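You operate a simulated robot arm through the tools that you are given. There is no shell and no other tool. Be economical: measure what you need, move in short steps, check, and stop when the job is done.

Carry out the task below with a simulated two-armed robot. There is one attempt and no reset: what you move stays moved.

JOB
Take the coaster brush and leave it on the bench patch. Put the drip sponge on the bench end. Take the water brush on the table head and put it away on the island table top. Take the blue pot and leave it on the label table top. Shut the seam flap. The order is free. Set down upright: drip sponge.

It is judged by the outcome, as a careful person would: the job done as asked, and still so three seconds after it is handed in. It fails if anything else is knocked over, pushed out of place, dropped, spilled or broken.

ROBOT AND FRAMES
Two 7-joint arms with two-finger parallel grippers on one trunk, on a base that drives. Base frame: it is fixed to the floor where the robot stands at the start and does not move with it; the origin is under the middle of the robot, x ahead of it, y to its left, z up. Lengths are in m, angles in degrees, forces in N, time in s.
The left shoulder is at the start at [0.07, 0.177, 1.039], the right one opposite. Places, roughly: bench end [1.7, -3.2, 0.8]; bench patch [0.4, -4.2, 0.8]; blue pot (6x6x5 cm) [-3.8, -10.3, 0.9]; coaster brush (5x5x13 cm) [0.7, 0, 0.8]; drip sponge (9x5x5 cm) [-0.9, 0.2, 0.6]; island table top [4.2, -8.7, 0.8]; label table top [-1.6, -11.1, 0.8]; seam flap [-1.2, -2.6, 1]; water brush (5x5x13 cm) [-2.1, -7.9, 0.8]. Payload 3.43 kg a hand.
Tool frame (each hand has its own): the origin (TCP) lies between the finger pads and is the grasp point; the fingertips stand 0.03 m ahead of it; z points along the fingers, y is the line along which they close. The gripper opens to 0.094 m. The fingers are 0.028 m wide and 0.01 m thick; the gripper's body (0.05 by 0.096 m) begins 0.055 m behind the TCP.
Orientation is that of the tool frame in the base frame, as a unit quaternion [w, x, y, z]. With the fingers straight down and closing along the base's y, the tool's x points along the base's -x, its y along +y and its z along -z.

CONTROLS
- The arms move only by the tool send_rows. It takes "left_motion", "right_motion" or both (then of equal length, played together; a hand with none holds still); each is a list of rows, each an object (a shift or turn left out is 0, a gripper value left out holds the last) with "fingers": the opening, from 0 (shut) to 1 (fully open); "offset": the shift along the tool's x, y, z in m, a list of three; "delta_rot": the turn, a rotation vector about the tool's x, y, z in degrees, a list of three. In form: [{"fingers": fingers, "offset": [dx, dy, dz], "delta_rot": [rx, ry, rz]}, ...]. A call has 1 to 10 rows; each row shifts and turns the commanded pose from where the row before left it, along the tool's axes as they then stand. Rows are played at 5 a second. More than 0.05 m and 8.6 degrees between two rows, or a gripper value outside its range, and nothing of the call is played. A pose out of reach is approached as far as the arm can. The call stops where the force on the tool passes 40 N (or 10 N more than at its start, if that is more) or the arm is blocked; 0.2 s more then pass. Each finger travels about 0.153 m/s and halts on what it meets, pressing with about 41 N; the grip force reading is that of the motor and also rises with nothing between the fingers. The clock runs only during rows and for 0.2 s after the last one: add rows that do not move to give the fingers time. It gives the time, the measured TCP pose, the force on the tool (base axes), the opening and the grip force at its end, in the units of the frame above (readings bear some noise), with the torque about the TCP (base axes, N m) and any sound that the robot's microphone picked up.
- Cameras (640 x 400 px; columns grow to the right, rows downward): "scene" is now at [0.067, 0.0743, 1.3378]; the picture's right is [0.98, -0.20, -0.00], its down [-0.15, -0.74, -0.65] and it looks along [0.13, 0.64, -0.76] (base axes); focal length 214 px, centre (320, 200). "left" rides on the left gripper at [0.076, -0.014, -0.102] in its tool frame; the picture's right is [0.18, 0.98, 0.00], its down [-0.75, 0.14, -0.64] and it looks along [-0.63, 0.12, 0.77] (tool axes); focal length 243 px, centre (320, 200). "right" rides on the right gripper at [0.076, 0.014, -0.103] in its tool frame; the picture's right is [-0.18, 0.98, 0.00], its down [-0.75, -0.14, -0.64] and it looks along [-0.63, -0.12, 0.77] (tool axes); focal length 243 px, centre (320, 200). There is no depth. A picture from a camera that has moved, and an enlarged one, comes with that camera's place and axes in the base frame and with its lens.
- capture(camera): a new picture of that camera. No time passes.
- lift_body(by): slides the trunk up (or, below 0, down) by that many m; the arms and the scene camera ride with it, the base frame stays. It gives what a move gives, with no picture.
- roll_base(legs): drives the robot by 1 to 6 legs, each [ahead, turn to the left] in m and degrees, along the robot's own axes; the way and the turn of a leg run together, so that a leg with both is an arc; at most 1.5 m and 180 degrees a leg. The arms and the cameras ride along, it lands a little off, and it stops where it bumps. It gives what a move gives.
- turn_head(pan, tilt): turns the head with the scene camera to pan (to the left, within 86 degrees either way) and tilt (down, from -29 to 69), counted from straight ahead of the robot. It gives what a move gives.
- inspect(camera, box): a new picture of the part [left, top, right, bottom] of that camera's present view, enlarged. No time passes.
- sign_off(): hands the job in; it is judged then, once.

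Go step by step. Nothing tells you exact positions but the pictures and the camera data: compare them with the known pose of the tool, close in by small moves and look again before you grip or let go. The budget is 165 turns and 138 pictures, counting those below and the enlarged ones. Unless the task says otherwise, let go and move clear before handing in, and close with one line.

The tools are called as name(argument=value, ...) on one line, values as JSON. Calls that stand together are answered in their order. send_rows: Moves the arms, as the interface text tells. Its arguments: {"type":"object","properties":{"left_motion":{"type":"array"},"right_motion":{"type":"array"}},"required":[]} The other tools are called the same way: lift_body (by) slides the trunk up or down; roll_base (legs) drives the base; turn_head (pan, tilt) turns the head that bears the scene camera; capture (camera) takes a picture; inspect (camera, box) takes an enlarged picture of a part of a camera's view; sign_off () hands the job in.

At the start:

```text
time_s: 0.0
left_eef_pos: [0.3076, 0.4726, 1.0871]
left_tool_rot: [0.0, 0.002, 1.0, 0.001]
left_contact_force: [0.7, -0.6, 0.2]
left_wrist_torque: [-0.01, -0.04, -0.04]
left_width: 0.094
left_finger_force: 0.1
right_eef_pos: [0.4842, 0.0756, 1.1298]
right_tool_rot: [0.0, 0.001, 1.0, 0.001]
right_contact_force: [-0.2, 0.4, 0.5]
right_wrist_torque: [0.02, -0.03, -0.03]
right_width: 0.0941
right_finger_force: 0.0
trunk travel left (down, up): [-0.619, 0.221]
robot x, y, heading: [-0.0015, 0.0007, 0.1]
head pan, tilt: [78.7, 49.2]
```

scene: 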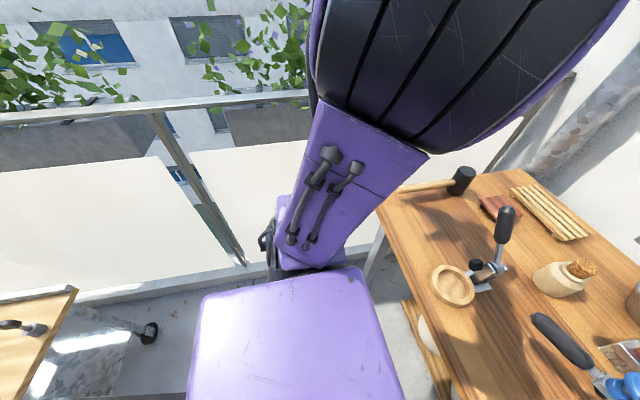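
right: 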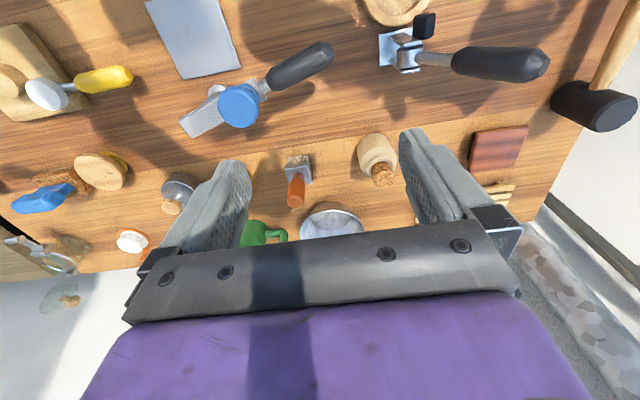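
left: 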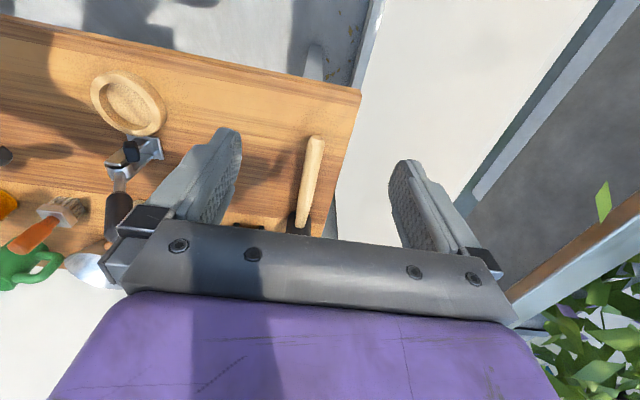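

I see a cluttered bench in front of the robot. I'll look ahead with the head camera to find the coaster brush, which should be near [0.7, 0, 0.8].

turn_head(pan=0, tilt=45)

capture(camera="scene")

```text
time_s: 1.5
left_eef_pos: [0.3066, 0.4723, 1.0894]
left_tool_rot: [0.0, 0.002, 1.0, 0.0]
left_contact_force: [-0.1, 0.1, -0.3]
left_wrist_torque: [0.01, -0.02, 0.0]
left_width: 0.0941
left_finger_force: 0.1
right_eef_pos: [0.4825, 0.076, 1.1306]
right_tool_rot: [0.002, 0.002, 1.0, 0.002]
right_contact_force: [0.0, 1.3, -0.2]
right_wrist_torque: [-0.01, -0.03, 0.01]
right_width: 0.0939
right_finger_force: 0.0
trunk travel left (down, up): [-0.619, 0.221]
robot x, y, heading: [-0.0005, 0.0006, -0.2]
head pan, tilt: [0.0, 45.0]
```

```text
134 pictures are left
camera scene: at [0.1332, -0.0018, 1.3436], right [0.0, -1.0, 0.0], down [-0.71, 0.0, -0.71], along [0.71, 0.0, -0.71], focal length 214 px, centre (320, 200)
```

scene: 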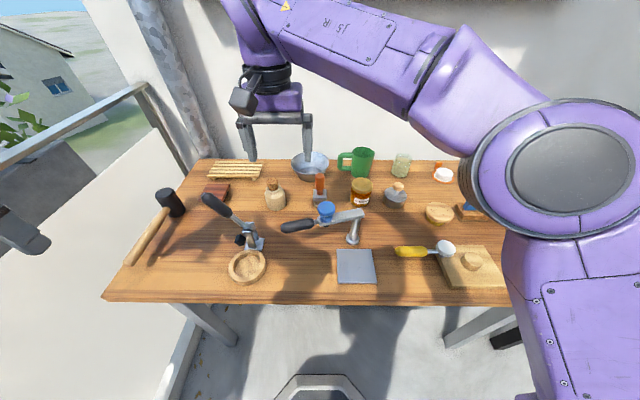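

The upright orange-handled brush near pixel (320,188) fits the given place. I'll enlarge that area.

inspect(camera="scene", box=[220, 140, 420, 265])

inspect(camera="right", box=[220, 120, 420, 245])

```text
3.20 times, centred on (320, 202) of scene
camera zoom: at [0.1332, -0.0018, 1.3436], right [0.0, -1.0, 0.0], down [-0.71, 0.0, -0.71], along [0.71, 0.0, -0.71], focal length 686 px, centre (320, 192)
```

zoom: 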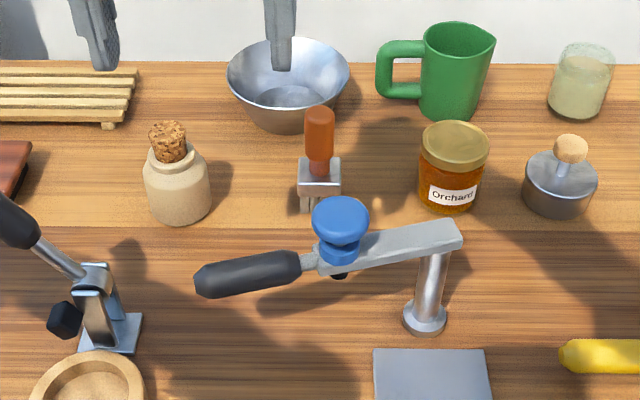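

```text
3.20 times, centred on (320, 182) of right
camera zoom: at [0.4073, 0.0918, 1.2329], right [0.19, 0.98, 0.0], down [0.75, -0.14, 0.64], along [0.63, -0.12, -0.77], focal length 776 px, centre (320, 256)
```

zoom: 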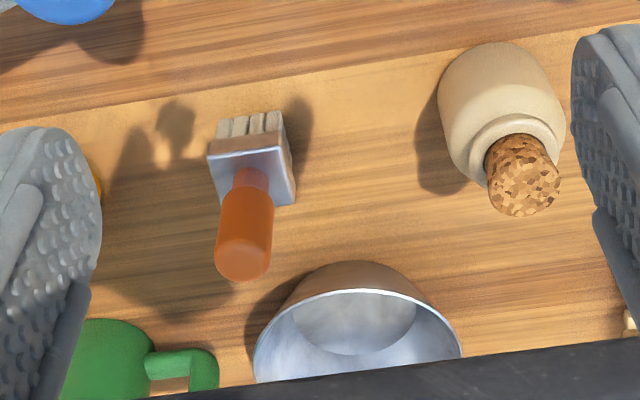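

The coaster brush stands upright at about (0.68, 0.00), handle top at z ≈ 0.90, on a bench at z ≈ 0.77. I'll bring the right hand above it.

send_rows(right_motion=[{"fingers": 1, "offset": [-0.033, -0.0128, 0.025]}, {"offset": [-0.033, -0.0128, 0.025]}, {"offset": [-0.033, -0.0128, 0.025]}, {"offset": [-0.033, -0.0128, 0.025]}, {"offset": [-0.033, -0.0128, 0.025]}, {"offset": [-0.033, -0.0128, 0.025]}, {}])

capture(camera="right")

capture(camera="scene")

```text
time_s: 3.1
left_eef_pos: [0.3074, 0.4711, 1.0885]
left_tool_rot: [0.0, 0.002, 1.0, 0.0]
left_contact_force: [0.1, 0.9, 0.2]
left_wrist_torque: [0.01, 0.01, 0.02]
left_width: 0.0943
left_finger_force: 0.0
right_eef_pos: [0.5085, 0.0673, 1.1095]
right_tool_rot: [0.0, 0.002, 1.0, 0.0]
right_contact_force: [-0.5, -0.4, 0.0]
right_wrist_torque: [-0.02, -0.01, -0.01]
right_width: 0.0942
right_finger_force: 0.1
right hand out of reach, approached as far as the arm can: row 1, 2, 3, 4, 5, 6
trunk travel left (down, up): [-0.619, 0.221]
robot x, y, heading: [0.0019, -0.0006, 0.1]
head pan, tilt: [0.0, 45.0]
```

```text
131 pictures are left
camera right: at [0.4324, 0.0834, 1.2128], right [0.19, 0.98, 0.0], down [0.75, -0.15, 0.64], along [0.63, -0.12, -0.77], focal length 243 px, centre (320, 200)
```

right: 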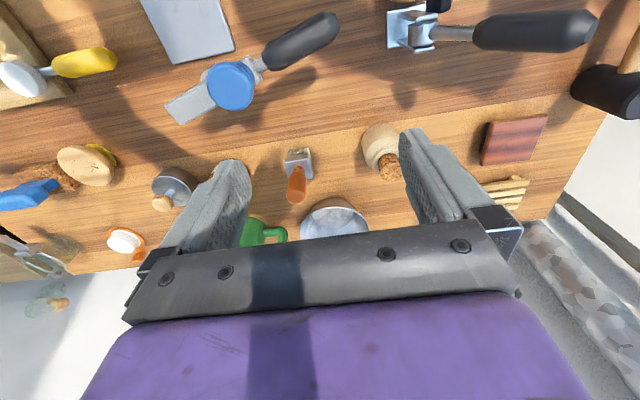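

```text
130 pictures are left
camera scene: at [0.133, -0.0019, 1.3436], right [0.0, -1.0, 0.0], down [-0.71, 0.0, -0.71], along [0.71, 0.0, -0.71], focal length 214 px, centre (320, 200)
```

scene: 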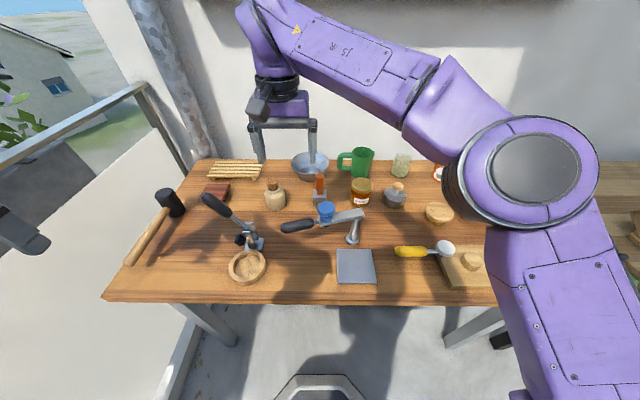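

The reach fails at this height and distance, so I'll raise the trunk to suit the 0.77 m bench and roll a little ahead. The base goes under the bench overhang.

lift_body(by=0.13)

roll_base(legs=[[0.08, 0]])

```text
time_s: 4.7
left_eef_pos: [0.3083, 0.4716, 1.2177]
left_tool_rot: [0.0, 0.002, 1.0, 0.001]
left_contact_force: [0.1, 0.4, 0.5]
left_wrist_torque: [-0.01, -0.02, 0.05]
left_width: 0.0941
left_finger_force: 0.2
right_eef_pos: [0.5083, 0.0685, 1.2408]
right_tool_rot: [0.001, 0.002, 1.0, 0.001]
right_contact_force: [-0.1, 0.1, 0.1]
right_wrist_torque: [0.0, 0.0, -0.01]
right_width: 0.0938
right_finger_force: 0.1
trunk travel left (down, up): [-0.749, 0.091]
robot x, y, heading: [0.0007, 0.0017, 0.1]
head pan, tilt: [0.0, 45.0]
```

```text
time_s: 5.8
left_eef_pos: [0.3789, 0.4734, 1.22]
left_tool_rot: [0.004, 0.0, 1.0, -0.001]
left_contact_force: [-1.4, -0.7, -0.8]
left_wrist_torque: [0.03, -0.03, 0.0]
left_width: 0.0941
left_finger_force: 0.0
right_eef_pos: [0.5806, 0.0698, 1.2444]
right_tool_rot: [0.004, 0.001, 1.0, 0.002]
right_contact_force: [-0.2, 1.2, -1.1]
right_wrist_torque: [0.02, -0.03, 0.02]
right_width: 0.0942
right_finger_force: 0.1
trunk travel left (down, up): [-0.749, 0.091]
robot x, y, heading: [0.0793, -0.0022, 0.2]
head pan, tilt: [0.0, 45.0]
```

send_rows(right_motion=[{"offset": [0, 0, 0.045]}, {"offset": [0, 0, 0.045]}, {"offset": [0, 0, 0.045]}, {"offset": [0, 0, 0.045]}, {"offset": [-0.034, -0.023, 0.025]}, {"offset": [-0.033, -0.023, 0.025]}, {"offset": [-0.033, -0.023, 0.025]}, {}])

capture(camera="right")

capture(camera="scene")

```text
time_s: 7.6
left_eef_pos: [0.3863, 0.4719, 1.2184]
left_tool_rot: [0.001, -0.001, 1.0, 0.0]
left_contact_force: [-0.5, -1.1, 0.2]
left_wrist_torque: [-0.02, 0.02, -0.01]
left_width: 0.0943
left_finger_force: 0.1
right_eef_pos: [0.6872, 0.0051, 0.9862]
right_tool_rot: [0.002, 0.0, 1.0, 0.0]
right_contact_force: [-0.3, -0.4, 0.1]
right_wrist_torque: [-0.01, -0.02, 0.0]
right_width: 0.094
right_finger_force: 0.1
trunk travel left (down, up): [-0.749, 0.091]
robot x, y, heading: [0.0783, -0.0014, 0.0]
head pan, tilt: [0.0, 45.0]
```

```text
129 pictures are left
camera right: at [0.6112, 0.0205, 1.0892], right [0.19, 0.98, 0.0], down [0.75, -0.14, 0.64], along [0.63, -0.12, -0.77], focal length 243 px, centre (320, 200)
```

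right: 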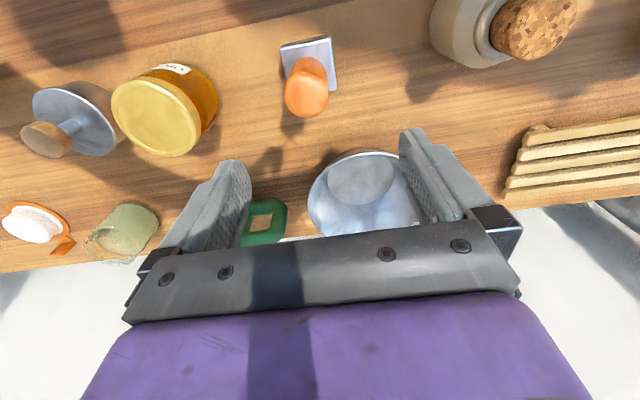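

```text
128 pictures are left
camera scene: at [0.2122, -0.0015, 1.4737], right [0.0, -1.0, 0.0], down [-0.71, 0.0, -0.71], along [0.71, 0.0, -0.71], focal length 214 px, centre (320, 200)
```

scene: 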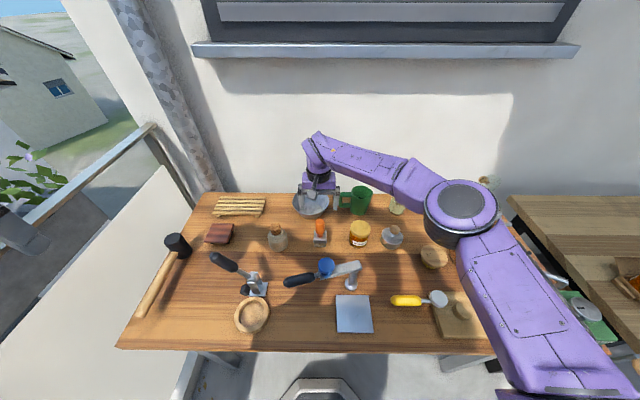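

The handle top is at about (0.67, 0.00, 0.90). I'll lower the hand around the handle and close the fingers.

send_rows(right_motion=[{"offset": [0.016, -0.005, 0]}, {"offset": [0, 0, 0.036]}, {"offset": [0, 0, 0.036]}, {"offset": [0, 0, 0.034]}, {}])

capture(camera="right")

```text
time_s: 8.8
left_eef_pos: [0.387, 0.4718, 1.218]
left_tool_rot: [0.001, 0.0, 1.0, 0.001]
left_contact_force: [0.0, 0.1, 0.2]
left_wrist_torque: [0.04, -0.04, 0.01]
left_width: 0.0939
left_finger_force: 0.0
right_eef_pos: [0.6708, -0.0039, 0.8773]
right_tool_rot: [0.001, 0.001, 1.0, 0.0]
right_contact_force: [0.2, 0.3, -0.7]
right_wrist_torque: [-0.01, 0.06, 0.01]
right_width: 0.094
right_finger_force: 0.0
trunk travel left (down, up): [-0.749, 0.091]
robot x, y, heading: [0.0772, 0.0008, 0.1]
head pan, tilt: [0.0, 45.0]
```

```text
127 pictures are left
camera right: at [0.5955, 0.0122, 0.9802], right [0.19, 0.98, 0.0], down [0.75, -0.14, 0.64], along [0.63, -0.12, -0.77], focal length 243 px, centre (320, 200)
```

right: 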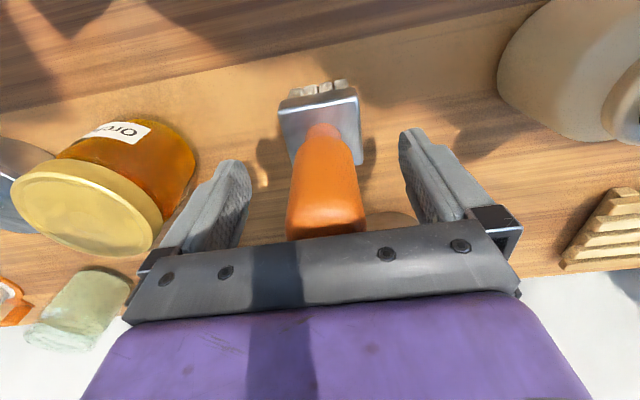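

The handle sits between the fingers. I'll close and lift.

send_rows(right_motion=[{"fingers": 0.5}, {"fingers": 0}, {}, {}, {"offset": [0, 0, -0.03]}, {"offset": [0, 0, -0.04]}, {"offset": [0, 0, -0.04]}, {"offset": [0, 0, -0.04]}, {}])

capture(camera="right")

```text
time_s: 10.8
left_eef_pos: [0.3858, 0.4735, 1.2191]
left_tool_rot: [0.0, 0.001, 1.0, 0.001]
left_contact_force: [-0.5, 0.2, 0.0]
left_wrist_torque: [-0.02, -0.02, 0.02]
left_width: 0.094
left_finger_force: 0.1
right_eef_pos: [0.6708, -0.0047, 1.029]
right_tool_rot: [0.001, 0.001, 1.0, 0.002]
right_contact_force: [-0.4, 0.2, 0.0]
right_wrist_torque: [0.0, -0.01, -0.01]
right_width: 0.0323
right_finger_force: 41.0
trunk travel left (down, up): [-0.749, 0.091]
robot x, y, heading: [0.0803, 0.0022, 0.2]
head pan, tilt: [0.0, 45.0]
```

```text
126 pictures are left
camera right: at [0.5957, 0.0099, 1.1315], right [0.19, 0.98, 0.0], down [0.75, -0.14, 0.64], along [0.63, -0.12, -0.77], focal length 243 px, centre (320, 200)
```

right: 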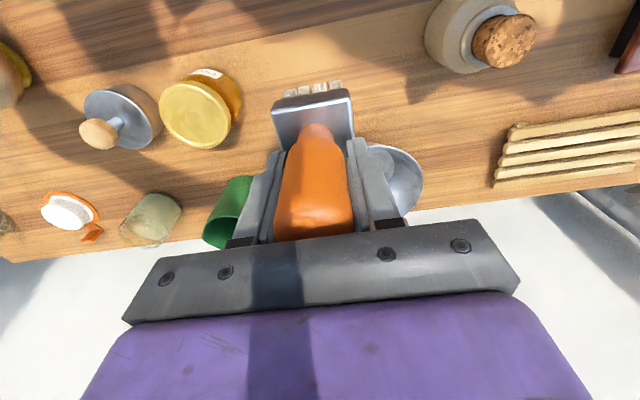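

The brush is held. I'll lift and tuck the right hand in close, then back off from the bench.

send_rows(right_motion=[{"offset": [0, 0, -0.04]}, {"offset": [0, 0, -0.04]}, {"offset": [0.045, -0.01, 0]}, {"offset": [0.045, -0.02, 0]}, {"offset": [0.045, -0.02, 0]}, {"offset": [0.045, -0.02, 0]}, {"offset": [0.045, -0.02, 0]}, {"offset": [0.03, -0.03, 0]}, {"offset": [0, -0.04, 0]}, {}])

roll_base(legs=[[-0.2, 0]])

turn_head(pan=-80, tilt=25)

capture(camera="scene")

```text
time_s: 13.0
left_eef_pos: [0.3869, 0.4731, 1.218]
left_tool_rot: [0.0, 0.0, 1.0, 0.001]
left_contact_force: [-0.3, 0.8, 0.2]
left_wrist_torque: [-0.01, -0.01, 0.0]
left_width: 0.0939
left_finger_force: 0.0
right_eef_pos: [0.4163, -0.1609, 1.1071]
right_tool_rot: [0.001, 0.001, 1.0, 0.001]
right_contact_force: [0.7, 0.3, -0.9]
right_wrist_torque: [0.03, 0.03, -0.04]
right_width: 0.0325
right_finger_force: 41.1
trunk travel left (down, up): [-0.749, 0.091]
robot x, y, heading: [0.0844, 0.0009, 0.2]
head pan, tilt: [0.0, 45.0]
```

```text
time_s: 14.6
left_eef_pos: [0.1907, 0.4716, 1.2186]
left_tool_rot: [0.0, 0.001, 1.0, 0.0]
left_contact_force: [0.0, 0.2, 0.5]
left_wrist_torque: [-0.02, 0.01, -0.02]
left_width: 0.0942
left_finger_force: 0.1
right_eef_pos: [0.2188, -0.1625, 1.1071]
right_tool_rot: [0.001, 0.001, 1.0, 0.002]
right_contact_force: [-0.7, 0.2, -0.4]
right_wrist_torque: [0.03, 0.03, -0.01]
right_width: 0.0323
right_finger_force: 41.2
trunk travel left (down, up): [-0.749, 0.091]
robot x, y, heading: [-0.1153, -0.0002, 0.1]
head pan, tilt: [0.0, 45.0]
```

```text
time_s: 16.1
left_eef_pos: [0.1905, 0.4714, 1.2193]
left_tool_rot: [0.0, 0.0, 1.0, 0.0]
left_contact_force: [0.0, 1.2, -0.2]
left_wrist_torque: [0.0, 0.01, 0.02]
left_width: 0.094
left_finger_force: 0.1
right_eef_pos: [0.2192, -0.1632, 1.1074]
right_tool_rot: [0.001, 0.002, 1.0, 0.001]
right_contact_force: [0.3, 0.8, -0.7]
right_wrist_torque: [-0.05, -0.01, 0.03]
right_width: 0.032
right_finger_force: 40.7
trunk travel left (down, up): [-0.749, 0.091]
robot x, y, heading: [-0.118, 0.0008, -0.1]
head pan, tilt: [-80.0, 25.0]
```

```text
125 pictures are left
camera scene: at [-0.0497, -0.0931, 1.5042], right [-0.98, -0.18, 0.0], down [-0.07, 0.42, -0.91], along [0.16, -0.89, -0.42], focal length 214 px, centre (320, 200)
```

scene: 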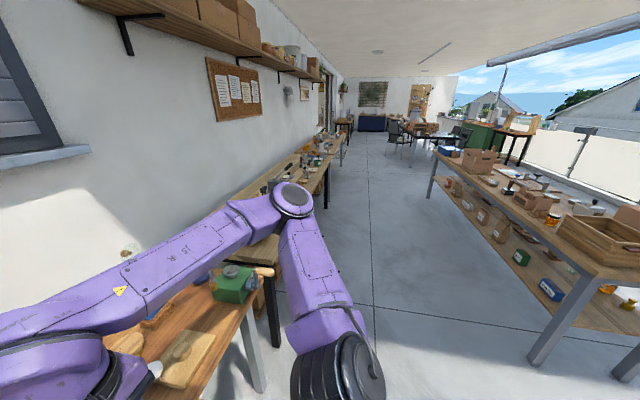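

The balcony runs along −y, with benches on both sides. I'll turn to face −y and look right towards −x for the sponge.

roll_base(legs=[[0, -90]])

turn_head(pan=-80, tilt=40)

capture(camera="scene")

```text
time_s: 20.3
left_eef_pos: [0.3599, -0.2979, 1.2192]
left_tool_rot: [0.0, 0.702, 0.712, 0.0]
left_contact_force: [0.2, -0.6, 0.1]
left_wrist_torque: [-0.01, 0.0, -0.03]
left_width: 0.094
left_finger_force: 0.1
right_eef_pos: [-0.2747, -0.3396, 1.1074]
right_tool_rot: [0.001, 0.701, 0.713, 0.001]
right_contact_force: [0.2, -0.1, -1.1]
right_wrist_torque: [0.0, 0.03, -0.03]
right_width: 0.0319
right_finger_force: 40.6
trunk travel left (down, up): [-0.749, 0.091]
robot x, y, heading: [-0.1135, -0.0003, -88.7]
head pan, tilt: [-80.0, 25.0]
```

```text
time_s: 21.0
left_eef_pos: [0.3606, -0.2992, 1.2176]
left_tool_rot: [0.001, 0.701, 0.713, 0.0]
left_contact_force: [0.2, -0.6, -0.1]
left_wrist_torque: [0.0, 0.02, 0.0]
left_width: 0.0941
left_finger_force: 0.0
right_eef_pos: [-0.2743, -0.3395, 1.1073]
right_tool_rot: [0.001, 0.702, 0.713, 0.001]
right_contact_force: [0.7, 0.5, -1.1]
right_wrist_torque: [0.03, -0.02, 0.01]
right_width: 0.0317
right_finger_force: 40.8
trunk travel left (down, up): [-0.749, 0.091]
robot x, y, heading: [-0.1188, 0.0001, -88.9]
head pan, tilt: [-80.0, 40.0]
```

```text
124 pictures are left
camera scene: at [-0.1988, -0.0691, 1.4809], right [-0.19, 0.98, 0.0], down [0.63, 0.12, -0.77], along [-0.75, -0.15, -0.64], focal length 214 px, centre (320, 200)
```

scene: 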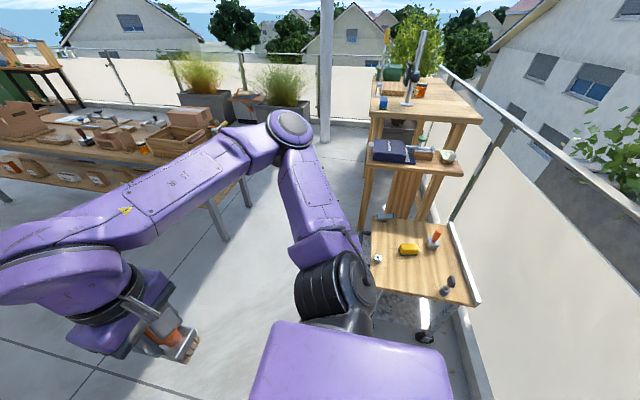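

There's a tiered trolley with a yellow thing on the lower shelf, which may be the sponge. I'll enlarge it.

inspect(camera="scene", box=[360, 190, 500, 320])

```text
3.08 times, centred on (430, 255) of scene
camera zoom: at [-0.1988, -0.0691, 1.4809], right [-0.19, 0.98, 0.0], down [0.63, 0.12, -0.77], along [-0.75, -0.15, -0.64], focal length 660 px, centre (-18, 31)
```

zoom: 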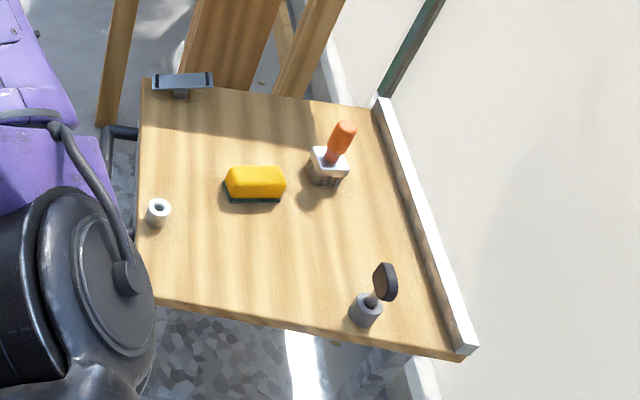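

The drip sponge (yellow with a green pad underneath) lies on the tray at about (-0.93, 0.235), z ≈ 0.6, already upright. I'll turn to face −x and approach the tray.

roll_base(legs=[[0, -91], [0.27, 0]])

turn_head(pan=0, tilt=50)

capture(camera="scene")

capture(camera="left")

```text
time_s: 26.8
left_eef_pos: [-0.6938, -0.464, 1.2193]
left_tool_rot: [0.001, 1.0, -0.009, -0.001]
left_contact_force: [1.2, 0.6, 0.0]
left_wrist_torque: [0.01, 0.0, -0.03]
left_width: 0.094
left_finger_force: 0.2
right_eef_pos: [-0.7113, 0.1709, 1.1092]
right_tool_rot: [0.0, 1.0, -0.01, -0.002]
right_contact_force: [-1.2, 0.1, -1.3]
right_wrist_torque: [-0.03, 0.01, 0.0]
right_width: 0.0309
right_finger_force: 41.1
trunk travel left (down, up): [-0.749, 0.091]
robot x, y, heading: [-0.377, 0.0045, 179.2]
head pan, tilt: [-80.0, 40.0]
```

```text
time_s: 28.3
left_eef_pos: [-0.6943, -0.4638, 1.2173]
left_tool_rot: [0.0, 1.0, -0.009, 0.0]
left_contact_force: [0.2, 0.0, 1.1]
left_wrist_torque: [-0.01, 0.0, 0.0]
left_width: 0.094
left_finger_force: 0.0
right_eef_pos: [-0.7134, 0.1705, 1.1081]
right_tool_rot: [0.001, 1.0, -0.01, -0.001]
right_contact_force: [0.2, -0.4, -0.9]
right_wrist_torque: [0.0, 0.03, 0.03]
right_width: 0.0309
right_finger_force: 41.4
trunk travel left (down, up): [-0.749, 0.091]
robot x, y, heading: [-0.3808, 0.0017, 179.4]
head pan, tilt: [0.0, 50.0]
```

```text
122 pictures are left
camera scene: at [-0.5049, 0.0027, 1.4667], right [0.02, 1.0, 0.0], down [0.77, -0.01, -0.64], along [-0.64, 0.01, -0.77], focal length 214 px, centre (320, 200)
```

scene: 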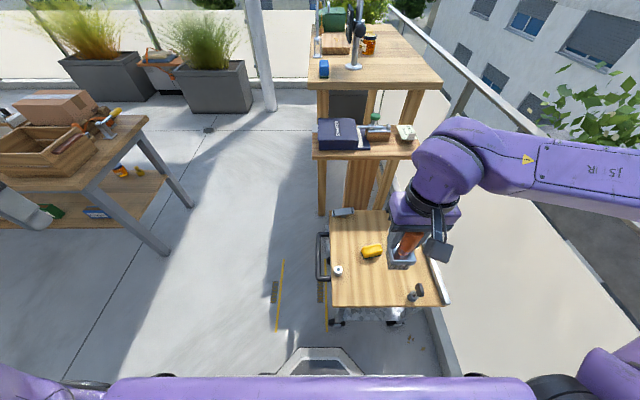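

```text
121 pictures are left
camera left: at [-0.6175, -0.4514, 1.3206], right [0.17, -0.99, 0.0], down [-0.76, -0.13, 0.64], along [-0.63, -0.11, -0.77], focal length 243 px, centre (320, 200)
```

left: 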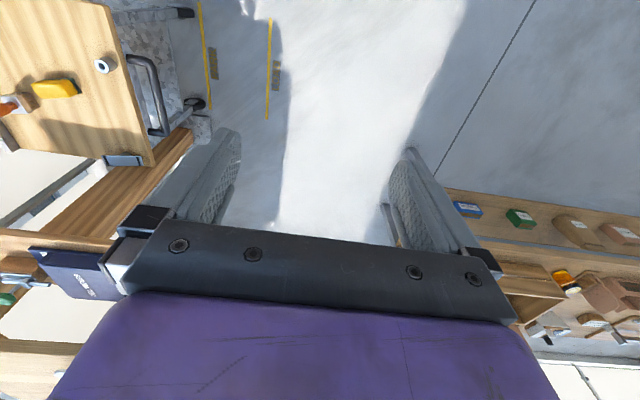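

Turning 45° further right puts the sponge in front of the left hand. I'll turn and lower the trunk to suit the tray.

roll_base(legs=[[0, -45]])

lift_body(by=-0.13)

send_rows(left_motion=[{"delta_rot": [0, 0, 8.5], "offset": [0, 0, 0.03]}, {"delta_rot": [0, 0, 8.5], "offset": [0, 0, 0.03]}, {"delta_rot": [0, 0, 8.5], "offset": [0, 0, 0.03]}, {"delta_rot": [0, 0, 8.5], "offset": [0, 0, 0.03]}, {"delta_rot": [0, 0, 8.5], "offset": [0, 0, 0.03]}, {}])

capture(camera="scene")

capture(camera="left")

```text
time_s: 30.8
left_eef_pos: [-0.934, -0.1071, 1.2182]
left_tool_rot: [0.0, 0.921, -0.389, 0.0]
left_contact_force: [-0.5, -0.3, 0.0]
left_wrist_torque: [0.01, 0.02, 0.01]
left_width: 0.094
left_finger_force: 0.2
right_eef_pos: [-0.4996, 0.3563, 1.1079]
right_tool_rot: [0.001, 0.921, -0.389, -0.001]
right_contact_force: [0.0, 0.0, -1.1]
right_wrist_torque: [0.02, 0.02, 0.02]
right_width: 0.0306
right_finger_force: 41.2
trunk travel left (down, up): [-0.749, 0.091]
robot x, y, heading: [-0.3801, 0.0014, 134.5]
head pan, tilt: [0.0, 50.0]
```

```text
time_s: 32.4
left_eef_pos: [-0.9327, -0.1086, 1.0879]
left_tool_rot: [0.001, 0.921, -0.389, -0.001]
left_contact_force: [-0.1, 0.9, -0.2]
left_wrist_torque: [0.03, -0.02, -0.02]
left_width: 0.094
left_finger_force: 0.1
right_eef_pos: [-0.4982, 0.3566, 0.9779]
right_tool_rot: [0.001, 0.921, -0.389, -0.002]
right_contact_force: [-0.2, -0.5, -1.0]
right_wrist_torque: [0.02, 0.03, 0.02]
right_width: 0.0306
right_finger_force: 41.4
trunk travel left (down, up): [-0.619, 0.221]
robot x, y, heading: [-0.3782, 0.0027, 134.4]
head pan, tilt: [0.0, 50.0]
```

```text
time_s: 33.8
left_eef_pos: [-0.9342, -0.1069, 0.938]
left_tool_rot: [0.001, 0.717, -0.697, 0.0]
left_contact_force: [-0.3, 0.1, -0.4]
left_wrist_torque: [0.0, 0.02, -0.01]
left_width: 0.0938
left_finger_force: 0.1
right_eef_pos: [-0.4988, 0.3572, 0.9778]
right_tool_rot: [0.001, 0.921, -0.389, -0.001]
right_contact_force: [0.1, 0.0, -1.0]
right_wrist_torque: [0.04, 0.02, 0.0]
right_width: 0.0304
right_finger_force: 40.6
trunk travel left (down, up): [-0.619, 0.221]
robot x, y, heading: [-0.3801, 0.0026, 134.5]
head pan, tilt: [0.0, 50.0]
```

```text
120 pictures are left
camera scene: at [-0.4663, 0.0919, 1.3367], right [0.71, 0.7, 0.0], down [0.54, -0.55, -0.64], along [-0.45, 0.46, -0.77], focal length 214 px, centre (320, 200)
```

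scene: 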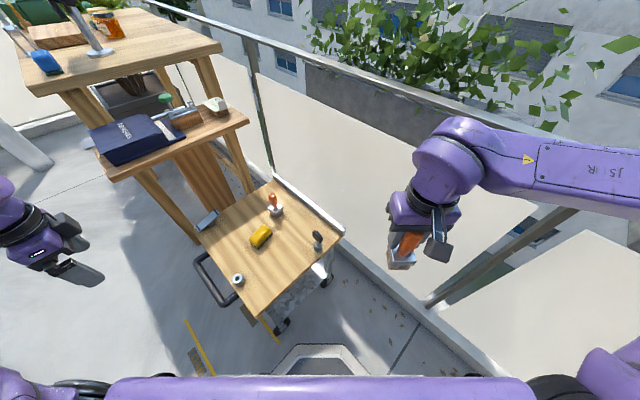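

```text
119 pictures are left
camera left: at [-0.9163, -0.1823, 1.0415], right [-0.98, -0.21, 0.0], down [-0.16, 0.75, 0.64], along [-0.14, 0.63, -0.77], focal length 243 px, centre (320, 200)
```

left: 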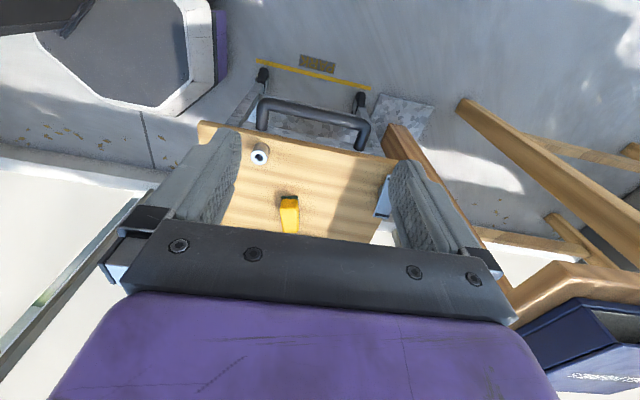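

The sponge is at about (-0.933, 0.235). I'll move the left hand above it.

send_rows(left_motion=[{"offset": [-0.0428, 0, 0.02]}, {"offset": [-0.0428, 0, 0.02]}, {"offset": [-0.0428, 0, 0.02]}, {"offset": [-0.0428, 0, 0.02]}, {"offset": [-0.0428, 0, 0.02]}, {"offset": [-0.0428, 0, 0.02]}, {"offset": [-0.0428, 0, 0.02]}, {"offset": [-0.0428, 0, 0.02]}, {}])

capture(camera="left")

inspect(camera="scene", box=[180, 160, 370, 280])

```text
time_s: 35.8
left_eef_pos: [-0.9451, 0.2367, 0.7759]
left_tool_rot: [0.001, 0.718, -0.696, -0.001]
left_contact_force: [0.3, -0.1, -0.1]
left_wrist_torque: [0.03, 0.01, 0.02]
left_width: 0.0942
left_finger_force: 0.0
right_eef_pos: [-0.4987, 0.3555, 0.9778]
right_tool_rot: [0.001, 0.921, -0.39, -0.001]
right_contact_force: [0.5, -0.2, -1.2]
right_wrist_torque: [0.03, 0.01, 0.02]
right_width: 0.0301
right_finger_force: 40.3
trunk travel left (down, up): [-0.619, 0.221]
robot x, y, heading: [-0.3765, 0.0047, 134.5]
head pan, tilt: [0.0, 50.0]
```

```text
118 pictures are left
camera left: at [-0.9271, 0.16, 0.8791], right [-0.98, -0.21, 0.0], down [-0.16, 0.75, 0.64], along [-0.14, 0.63, -0.77], focal length 243 px, centre (320, 200)
```

left: 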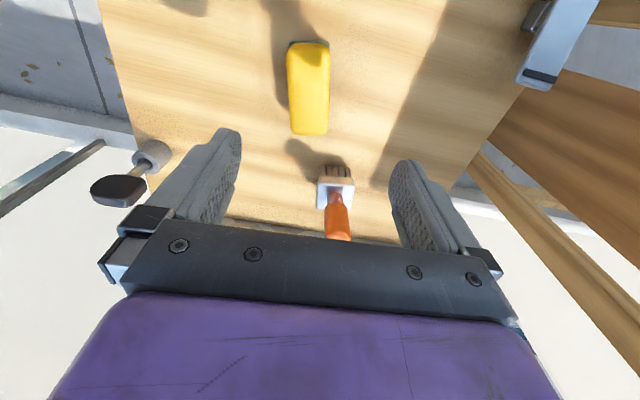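

```text
3.33 times, centred on (275, 220) of scene
camera zoom: at [-0.4665, 0.0904, 1.3368], right [0.71, 0.7, 0.0], down [0.54, -0.55, -0.64], along [-0.45, 0.46, -0.77], focal length 715 px, centre (470, 133)
```

zoom: 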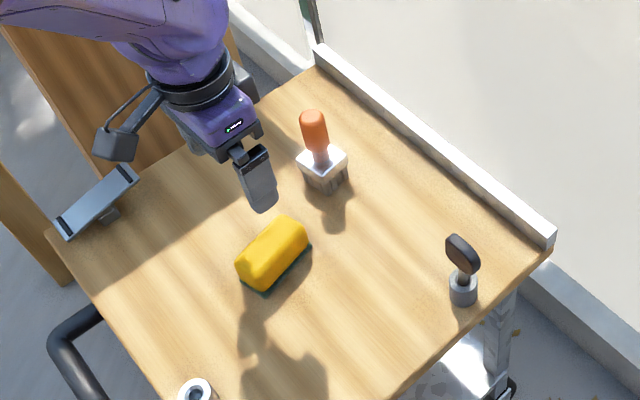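

The sponge centre is about (-0.932, 0.232), turned about 10° from y. I'll align the hand and descend partway.

send_rows(left_motion=[{"offset": [0.005, -0.013, 0], "delta_rot": [0, 0, -5]}, {"offset": [0, 0, 0.03], "delta_rot": [0, 0, -5]}, {"offset": [0, 0, 0.035]}, {"offset": [0, 0, 0.035]}, {"offset": [0, 0, 0.03]}, {}])

capture(camera="left")

inspect(camera="scene", box=[180, 160, 370, 280])

```text
time_s: 37.1
left_eef_pos: [-0.9293, 0.232, 0.6493]
left_tool_rot: [0.0, 0.776, -0.631, -0.001]
left_contact_force: [-0.4, 0.6, 0.8]
left_wrist_torque: [0.0, 0.04, 0.04]
left_width: 0.094
left_finger_force: 0.0
right_eef_pos: [-0.4984, 0.3569, 0.9775]
right_tool_rot: [0.0, 0.921, -0.389, -0.001]
right_contact_force: [-0.4, -0.8, -0.5]
right_wrist_torque: [-0.01, 0.02, 0.01]
right_width: 0.0297
right_finger_force: 40.7
trunk travel left (down, up): [-0.619, 0.221]
robot x, y, heading: [-0.381, 0.0021, 134.7]
head pan, tilt: [0.0, 50.0]
```

```text
116 pictures are left
camera left: at [-0.8988, 0.1604, 0.751], right [-0.92, -0.38, 0.0], down [-0.29, 0.71, 0.64], along [-0.25, 0.59, -0.77], focal length 243 px, centre (320, 200)
```

left: 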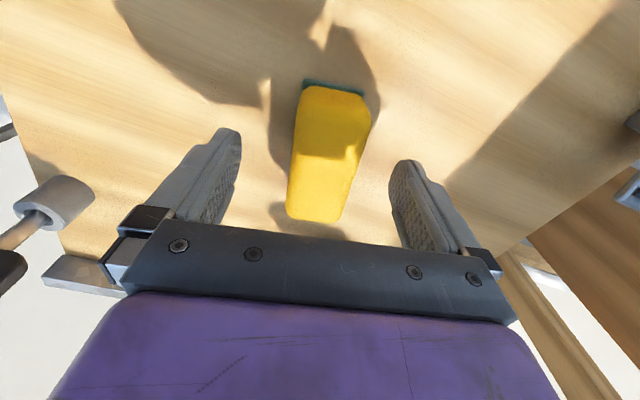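

```text
3.33 times, centred on (275, 220) of scene
camera zoom: at [-0.4663, 0.0913, 1.3368], right [0.71, 0.7, 0.0], down [0.54, -0.55, -0.64], along [-0.45, 0.46, -0.77], focal length 715 px, centre (470, 133)
```

zoom: 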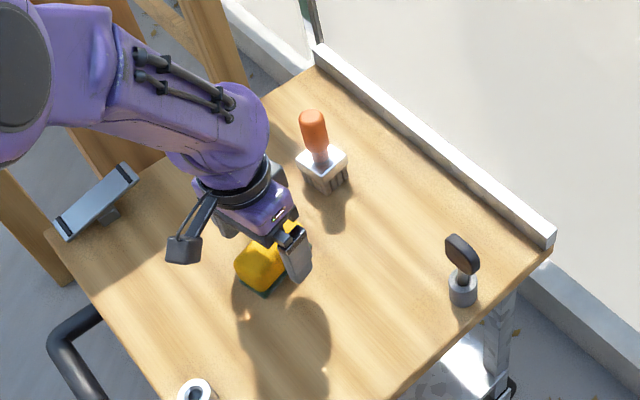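

Close to aligned. I'll make a small correction and go down so the tips stop just above the tray.

send_rows(left_motion=[{"offset": [-0.006, 0.003, 0], "delta_rot": [0, 0, -4]}, {"offset": [0, 0, 0.022]}, {"offset": [0, 0, 0.02]}, {}])

capture(camera="left")

inspect(camera="scene", box=[220, 190, 315, 250])

```text
time_s: 38.1
left_eef_pos: [-0.9342, 0.2365, 0.6094]
left_tool_rot: [0.0, 0.798, -0.603, -0.003]
left_contact_force: [-1.4, -1.8, 26.0]
left_wrist_torque: [-0.06, -1.39, -0.11]
left_width: 0.0936
left_finger_force: 0.0
right_eef_pos: [-0.4974, 0.3552, 0.9789]
right_tool_rot: [0.0, 0.921, -0.388, -0.003]
right_contact_force: [0.1, 0.2, -1.4]
right_wrist_torque: [-0.01, 0.02, -0.01]
right_width: 0.0299
right_finger_force: 41.3
trunk travel left (down, up): [-0.619, 0.221]
robot x, y, heading: [-0.3743, -0.0023, 134.7]
head pan, tilt: [0.0, 50.0]
```

```text
114 pictures are left
camera left: at [-0.8992, 0.1669, 0.7121], right [-0.9, -0.45, 0.0], down [-0.34, 0.68, 0.65], along [-0.29, 0.58, -0.76], focal length 243 px, centre (320, 200)
```

left: 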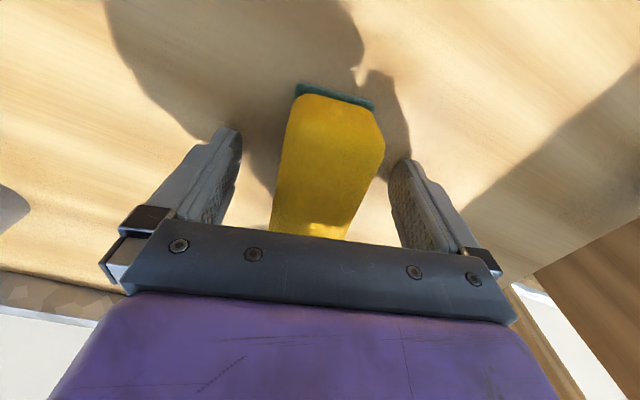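

```text
6.67 times, centred on (268, 220) of scene
camera zoom: at [-0.4636, 0.0896, 1.3376], right [0.71, 0.7, 0.0], down [0.54, -0.55, -0.65], along [-0.45, 0.46, -0.76], focal length 1430 px, centre (670, 67)
```

zoom: 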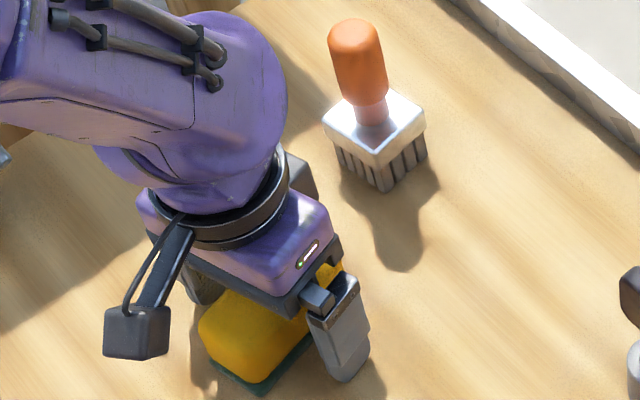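

The tips touched the tray (z ≈ 0.58). I'll raise 6 mm and close gently, to avoid squeezing a possibly wet sponge.

send_rows(left_motion=[{"offset": [0, 0, -0.008]}, {"fingers": 0.6}, {"fingers": 0.52}, {}, {}])

capture(camera="left")

```text
time_s: 39.4
left_eef_pos: [-0.9348, 0.2354, 0.6141]
left_tool_rot: [0.001, 0.798, -0.603, 0.0]
left_contact_force: [0.2, 0.2, -0.7]
left_wrist_torque: [0.01, 0.02, 0.01]
left_width: 0.049
left_finger_force: 0.2
right_eef_pos: [-0.4981, 0.3566, 0.9776]
right_tool_rot: [0.0, 0.921, -0.389, -0.001]
right_contact_force: [-0.3, -0.4, -0.6]
right_wrist_torque: [-0.03, 0.0, 0.0]
right_width: 0.0294
right_finger_force: 40.7
trunk travel left (down, up): [-0.619, 0.221]
robot x, y, heading: [-0.3802, 0.0023, 134.4]
head pan, tilt: [0.0, 50.0]
```

```text
112 pictures are left
camera left: at [-0.8995, 0.1659, 0.7169], right [-0.9, -0.44, 0.0], down [-0.34, 0.69, 0.64], along [-0.29, 0.57, -0.77], focal length 243 px, centre (320, 200)
```

left: 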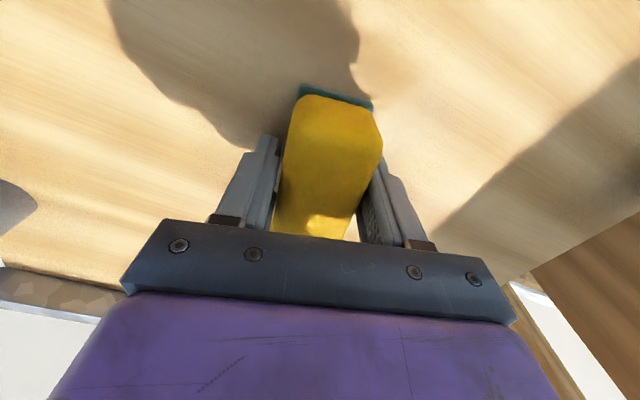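

send_rows(left_motion=[{"fingers": 0.48}, {}, {"fingers": 0.45}, {}])

capture(camera="right")

```text
time_s: 40.4
left_eef_pos: [-0.935, 0.2354, 0.6137]
left_tool_rot: [0.0, 0.797, -0.603, -0.001]
left_contact_force: [1.2, 0.3, -0.5]
left_wrist_torque: [-0.02, -0.01, -0.04]
left_width: 0.0462
left_finger_force: 41.4
right_eef_pos: [-0.4994, 0.3563, 0.9773]
right_tool_rot: [0.0, 0.921, -0.389, -0.001]
right_contact_force: [-0.2, 0.2, -1.2]
right_wrist_torque: [0.02, 0.0, 0.01]
right_width: 0.0296
right_finger_force: 40.9
trunk travel left (down, up): [-0.619, 0.221]
robot x, y, heading: [-0.3819, 0.0037, 134.5]
head pan, tilt: [0.0, 50.0]
```

```text
111 pictures are left
camera right: at [-0.4546, 0.2935, 1.0805], right [-0.83, -0.55, 0.0], down [-0.42, 0.64, 0.64], along [-0.36, 0.53, -0.77], focal length 243 px, centre (320, 200)
```

right: 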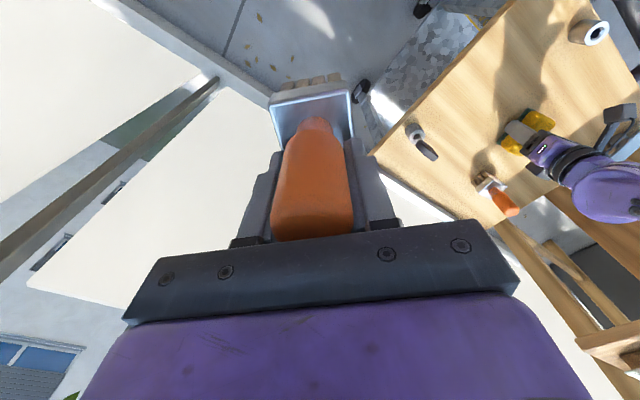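

Sponge gripped at 46 mm. I'll lift it and retract the left hand to a carrying position.

send_rows(left_motion=[{"fingers": 0.4}, {"offset": [0, 0, -0.03]}, {"offset": [0, 0, -0.04]}, {"offset": [0, 0, -0.045]}, {"offset": [0, 0, -0.045]}, {"offset": [0, 0, -0.045]}, {"offset": [0, 0, -0.045]}, {"offset": [0, 0, -0.045]}, {"offset": [0, 0, -0.045]}, {}])

capture(camera="left")

```text
time_s: 42.5
left_eef_pos: [-0.9353, 0.2395, 0.9508]
left_tool_rot: [0.001, 0.798, -0.603, 0.0]
left_contact_force: [0.2, -0.3, 0.6]
left_wrist_torque: [0.0, -0.01, 0.02]
left_width: 0.0452
left_finger_force: 40.8
right_eef_pos: [-0.4991, 0.3575, 0.9784]
right_tool_rot: [0.0, 0.921, -0.389, -0.001]
right_contact_force: [-0.4, 0.6, -0.7]
right_wrist_torque: [0.04, 0.0, 0.05]
right_width: 0.0293
right_finger_force: 40.8
trunk travel left (down, up): [-0.619, 0.221]
robot x, y, heading: [-0.3809, 0.0033, 134.4]
head pan, tilt: [0.0, 50.0]
```

```text
110 pictures are left
camera left: at [-0.9001, 0.1696, 1.053], right [-0.9, -0.44, 0.0], down [-0.34, 0.69, 0.64], along [-0.29, 0.57, -0.77], focal length 243 px, centre (320, 200)
```

left: 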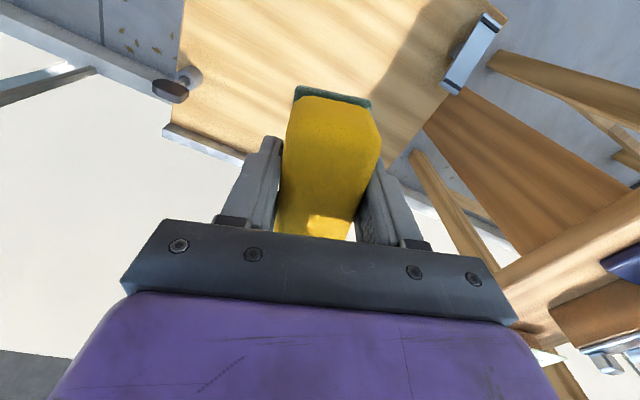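

I'll retract the left hand, then turn to face down the balcony and drive forward.

send_rows(left_motion=[{"offset": [0.0386, -0.021, -0.01]}, {"offset": [0.0386, -0.021, -0.01]}, {"offset": [0.0386, -0.021, -0.01]}, {"offset": [0.0386, -0.021, -0.01]}, {"offset": [0.0386, -0.021, -0.01]}, {}])

roll_base(legs=[[0, 136], [0.8, 0]])

turn_head(pan=0, tilt=20)

capture(camera="scene")

```text
time_s: 44.0
left_eef_pos: [-0.7791, 0.0813, 1.0044]
left_tool_rot: [0.002, 0.797, -0.604, 0.0]
left_contact_force: [-0.2, 0.6, -0.2]
left_wrist_torque: [-0.01, 0.01, -0.03]
left_width: 0.0449
left_finger_force: 40.7
right_eef_pos: [-0.4977, 0.3579, 0.9779]
right_tool_rot: [0.0, 0.921, -0.389, -0.001]
right_contact_force: [0.9, -0.1, -0.3]
right_wrist_torque: [-0.02, 0.02, 0.0]
right_width: 0.0289
right_finger_force: 40.8
trunk travel left (down, up): [-0.619, 0.221]
robot x, y, heading: [-0.3796, 0.005, 134.5]
head pan, tilt: [0.0, 50.0]
```

```text
time_s: 53.8
left_eef_pos: [-0.1314, -1.1024, 1.0047]
left_tool_rot: [0.0, 0.855, 0.519, 0.0]
left_contact_force: [0.5, 0.9, -0.4]
left_wrist_torque: [0.02, -0.02, 0.01]
left_width: 0.0451
left_finger_force: 41.3
right_eef_pos: [-0.5263, -1.1116, 0.9787]
right_tool_rot: [0.002, 0.701, 0.714, 0.0]
right_contact_force: [0.3, -1.2, -1.1]
right_wrist_torque: [-0.01, -0.02, -0.02]
right_width: 0.0279
right_finger_force: 40.7
trunk travel left (down, up): [-0.619, 0.221]
robot x, y, heading: [-0.3694, -0.7723, -88.9]
head pan, tilt: [0.0, 50.0]
```

```text
time_s: 54.7
left_eef_pos: [-0.1334, -1.1018, 1.0055]
left_tool_rot: [0.001, 0.855, 0.519, 0.0]
left_contact_force: [1.0, -0.5, -1.0]
left_wrist_torque: [-0.02, 0.0, 0.03]
left_width: 0.0451
left_finger_force: 41.0
right_eef_pos: [-0.5254, -1.112, 0.9778]
right_tool_rot: [0.001, 0.702, 0.712, 0.0]
right_contact_force: [0.7, -0.3, -0.4]
right_wrist_torque: [-0.01, 0.03, 0.02]
right_width: 0.0278
right_finger_force: 41.0
trunk travel left (down, up): [-0.619, 0.221]
robot x, y, heading: [-0.3697, -0.7711, -88.9]
head pan, tilt: [0.0, 20.0]
```

```text
109 pictures are left
camera scene: at [-0.3653, -0.9175, 1.3822], right [-1.0, -0.02, 0.0], down [-0.01, 0.34, -0.94], along [0.02, -0.94, -0.34], focal length 214 px, centre (320, 200)
```

scene: 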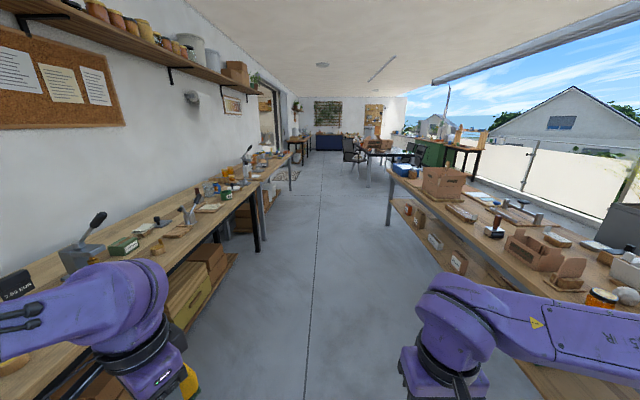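

The cardboard box on the right table probably carries the seam flap. I'll enlarge the left benches, the box, and check my grip on the brush.

inspect(camera="scene", box=[90, 120, 310, 260])

inspect(camera="scene", box=[380, 140, 540, 250])

capture(camera="right")

```text
2.86 times, centred on (200, 190) of scene
camera zoom: at [-0.3653, -0.9175, 1.3822], right [-1.0, -0.02, 0.0], down [-0.01, 0.34, -0.94], along [0.02, -0.94, -0.34], focal length 613 px, centre (663, 229)
```

zoom: 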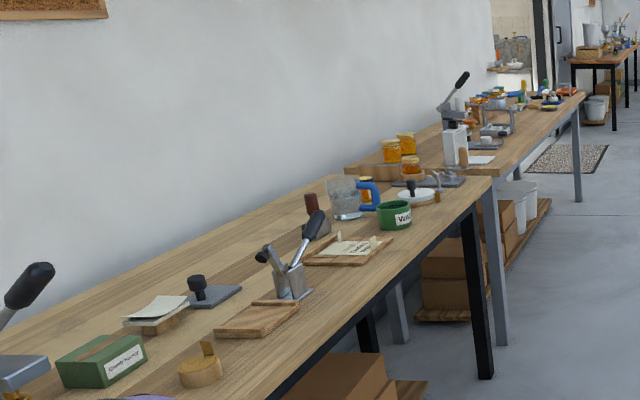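

```text
3.64 times, centred on (460, 195) of scene
camera zoom: at [-0.3653, -0.9175, 1.3822], right [-1.0, -0.02, 0.0], down [-0.01, 0.34, -0.94], along [0.02, -0.94, -0.34], focal length 780 px, centre (-189, 218)
```

zoom: 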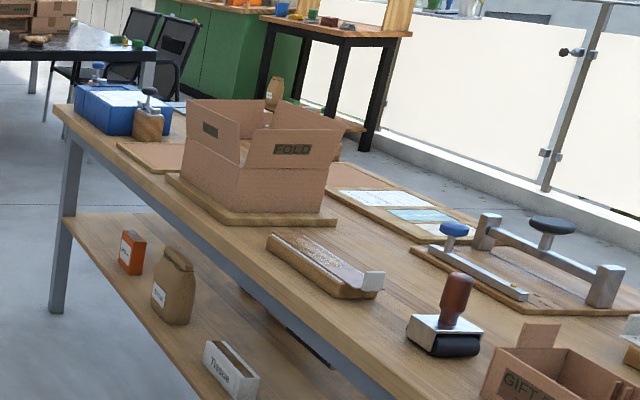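

```text
106 pictures are left
camera right: at [-0.5123, -1.0337, 1.0806], right [0.99, -0.17, 0.0], down [-0.13, -0.75, 0.64], along [-0.11, -0.63, -0.77], focal length 243 px, centre (320, 200)
```

right: 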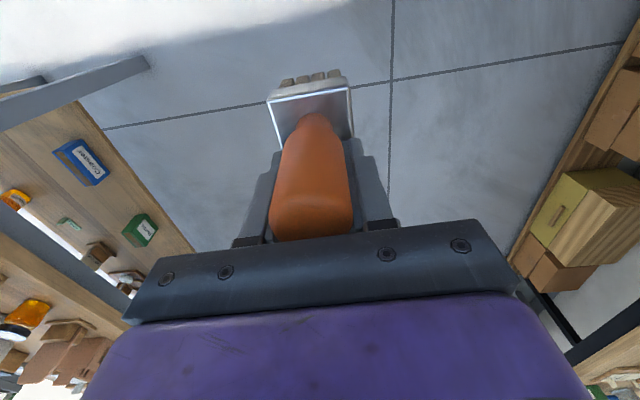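

Bench 1 ends near y ≈ -3.15 and bench 2 follows it, so the bench patch at (0.4, -4.2) lies on bench 2. I'll drive down there, look ahead, and then turn to face it.

roll_base(legs=[[1.5, 0], [1.3, -0.5]])

turn_head(pan=40, tilt=25)

capture(camera="scene")

```text
time_s: 68.1
left_eef_pos: [-0.165, -3.8886, 1.0049]
left_tool_rot: [0.001, 0.871, 0.492, 0.001]
left_contact_force: [0.9, 0.2, -0.8]
left_wrist_torque: [-0.01, -0.04, -0.02]
left_width: 0.0452
left_finger_force: 40.8
right_eef_pos: [-0.5563, -3.8738, 0.9776]
right_tool_rot: [0.001, 0.723, 0.691, 0.0]
right_contact_force: [0.4, 0.0, -0.9]
right_wrist_torque: [-0.04, 0.03, 0.04]
right_width: 0.026
right_finger_force: 41.0
trunk travel left (down, up): [-0.619, 0.221]
robot x, y, heading: [-0.3788, -3.5441, -92.4]
head pan, tilt: [0.0, 20.0]
```

```text
time_s: 69.2
left_eef_pos: [-0.1643, -3.8885, 1.0043]
left_tool_rot: [0.001, 0.87, 0.493, 0.001]
left_contact_force: [0.0, 0.3, 0.6]
left_wrist_torque: [0.0, -0.04, -0.01]
left_width: 0.0453
left_finger_force: 41.5
right_eef_pos: [-0.5572, -3.8737, 0.9778]
right_tool_rot: [0.001, 0.723, 0.691, 0.0]
right_contact_force: [0.2, -0.1, -0.4]
right_wrist_torque: [0.01, 0.0, -0.02]
right_width: 0.0259
right_finger_force: 41.0
trunk travel left (down, up): [-0.619, 0.221]
robot x, y, heading: [-0.3785, -3.5453, -92.4]
head pan, tilt: [40.0, 25.0]
```

```text
105 pictures are left
camera scene: at [-0.3248, -3.6698, 1.3742], right [-0.79, -0.61, 0.0], down [-0.26, 0.34, -0.91], along [0.55, -0.72, -0.42], focal length 214 px, centre (320, 200)
```

scene: 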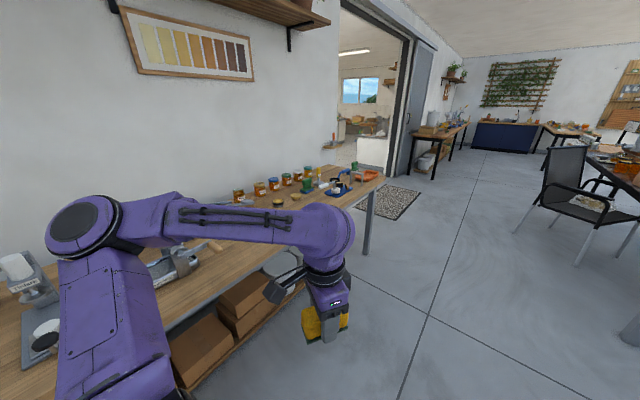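

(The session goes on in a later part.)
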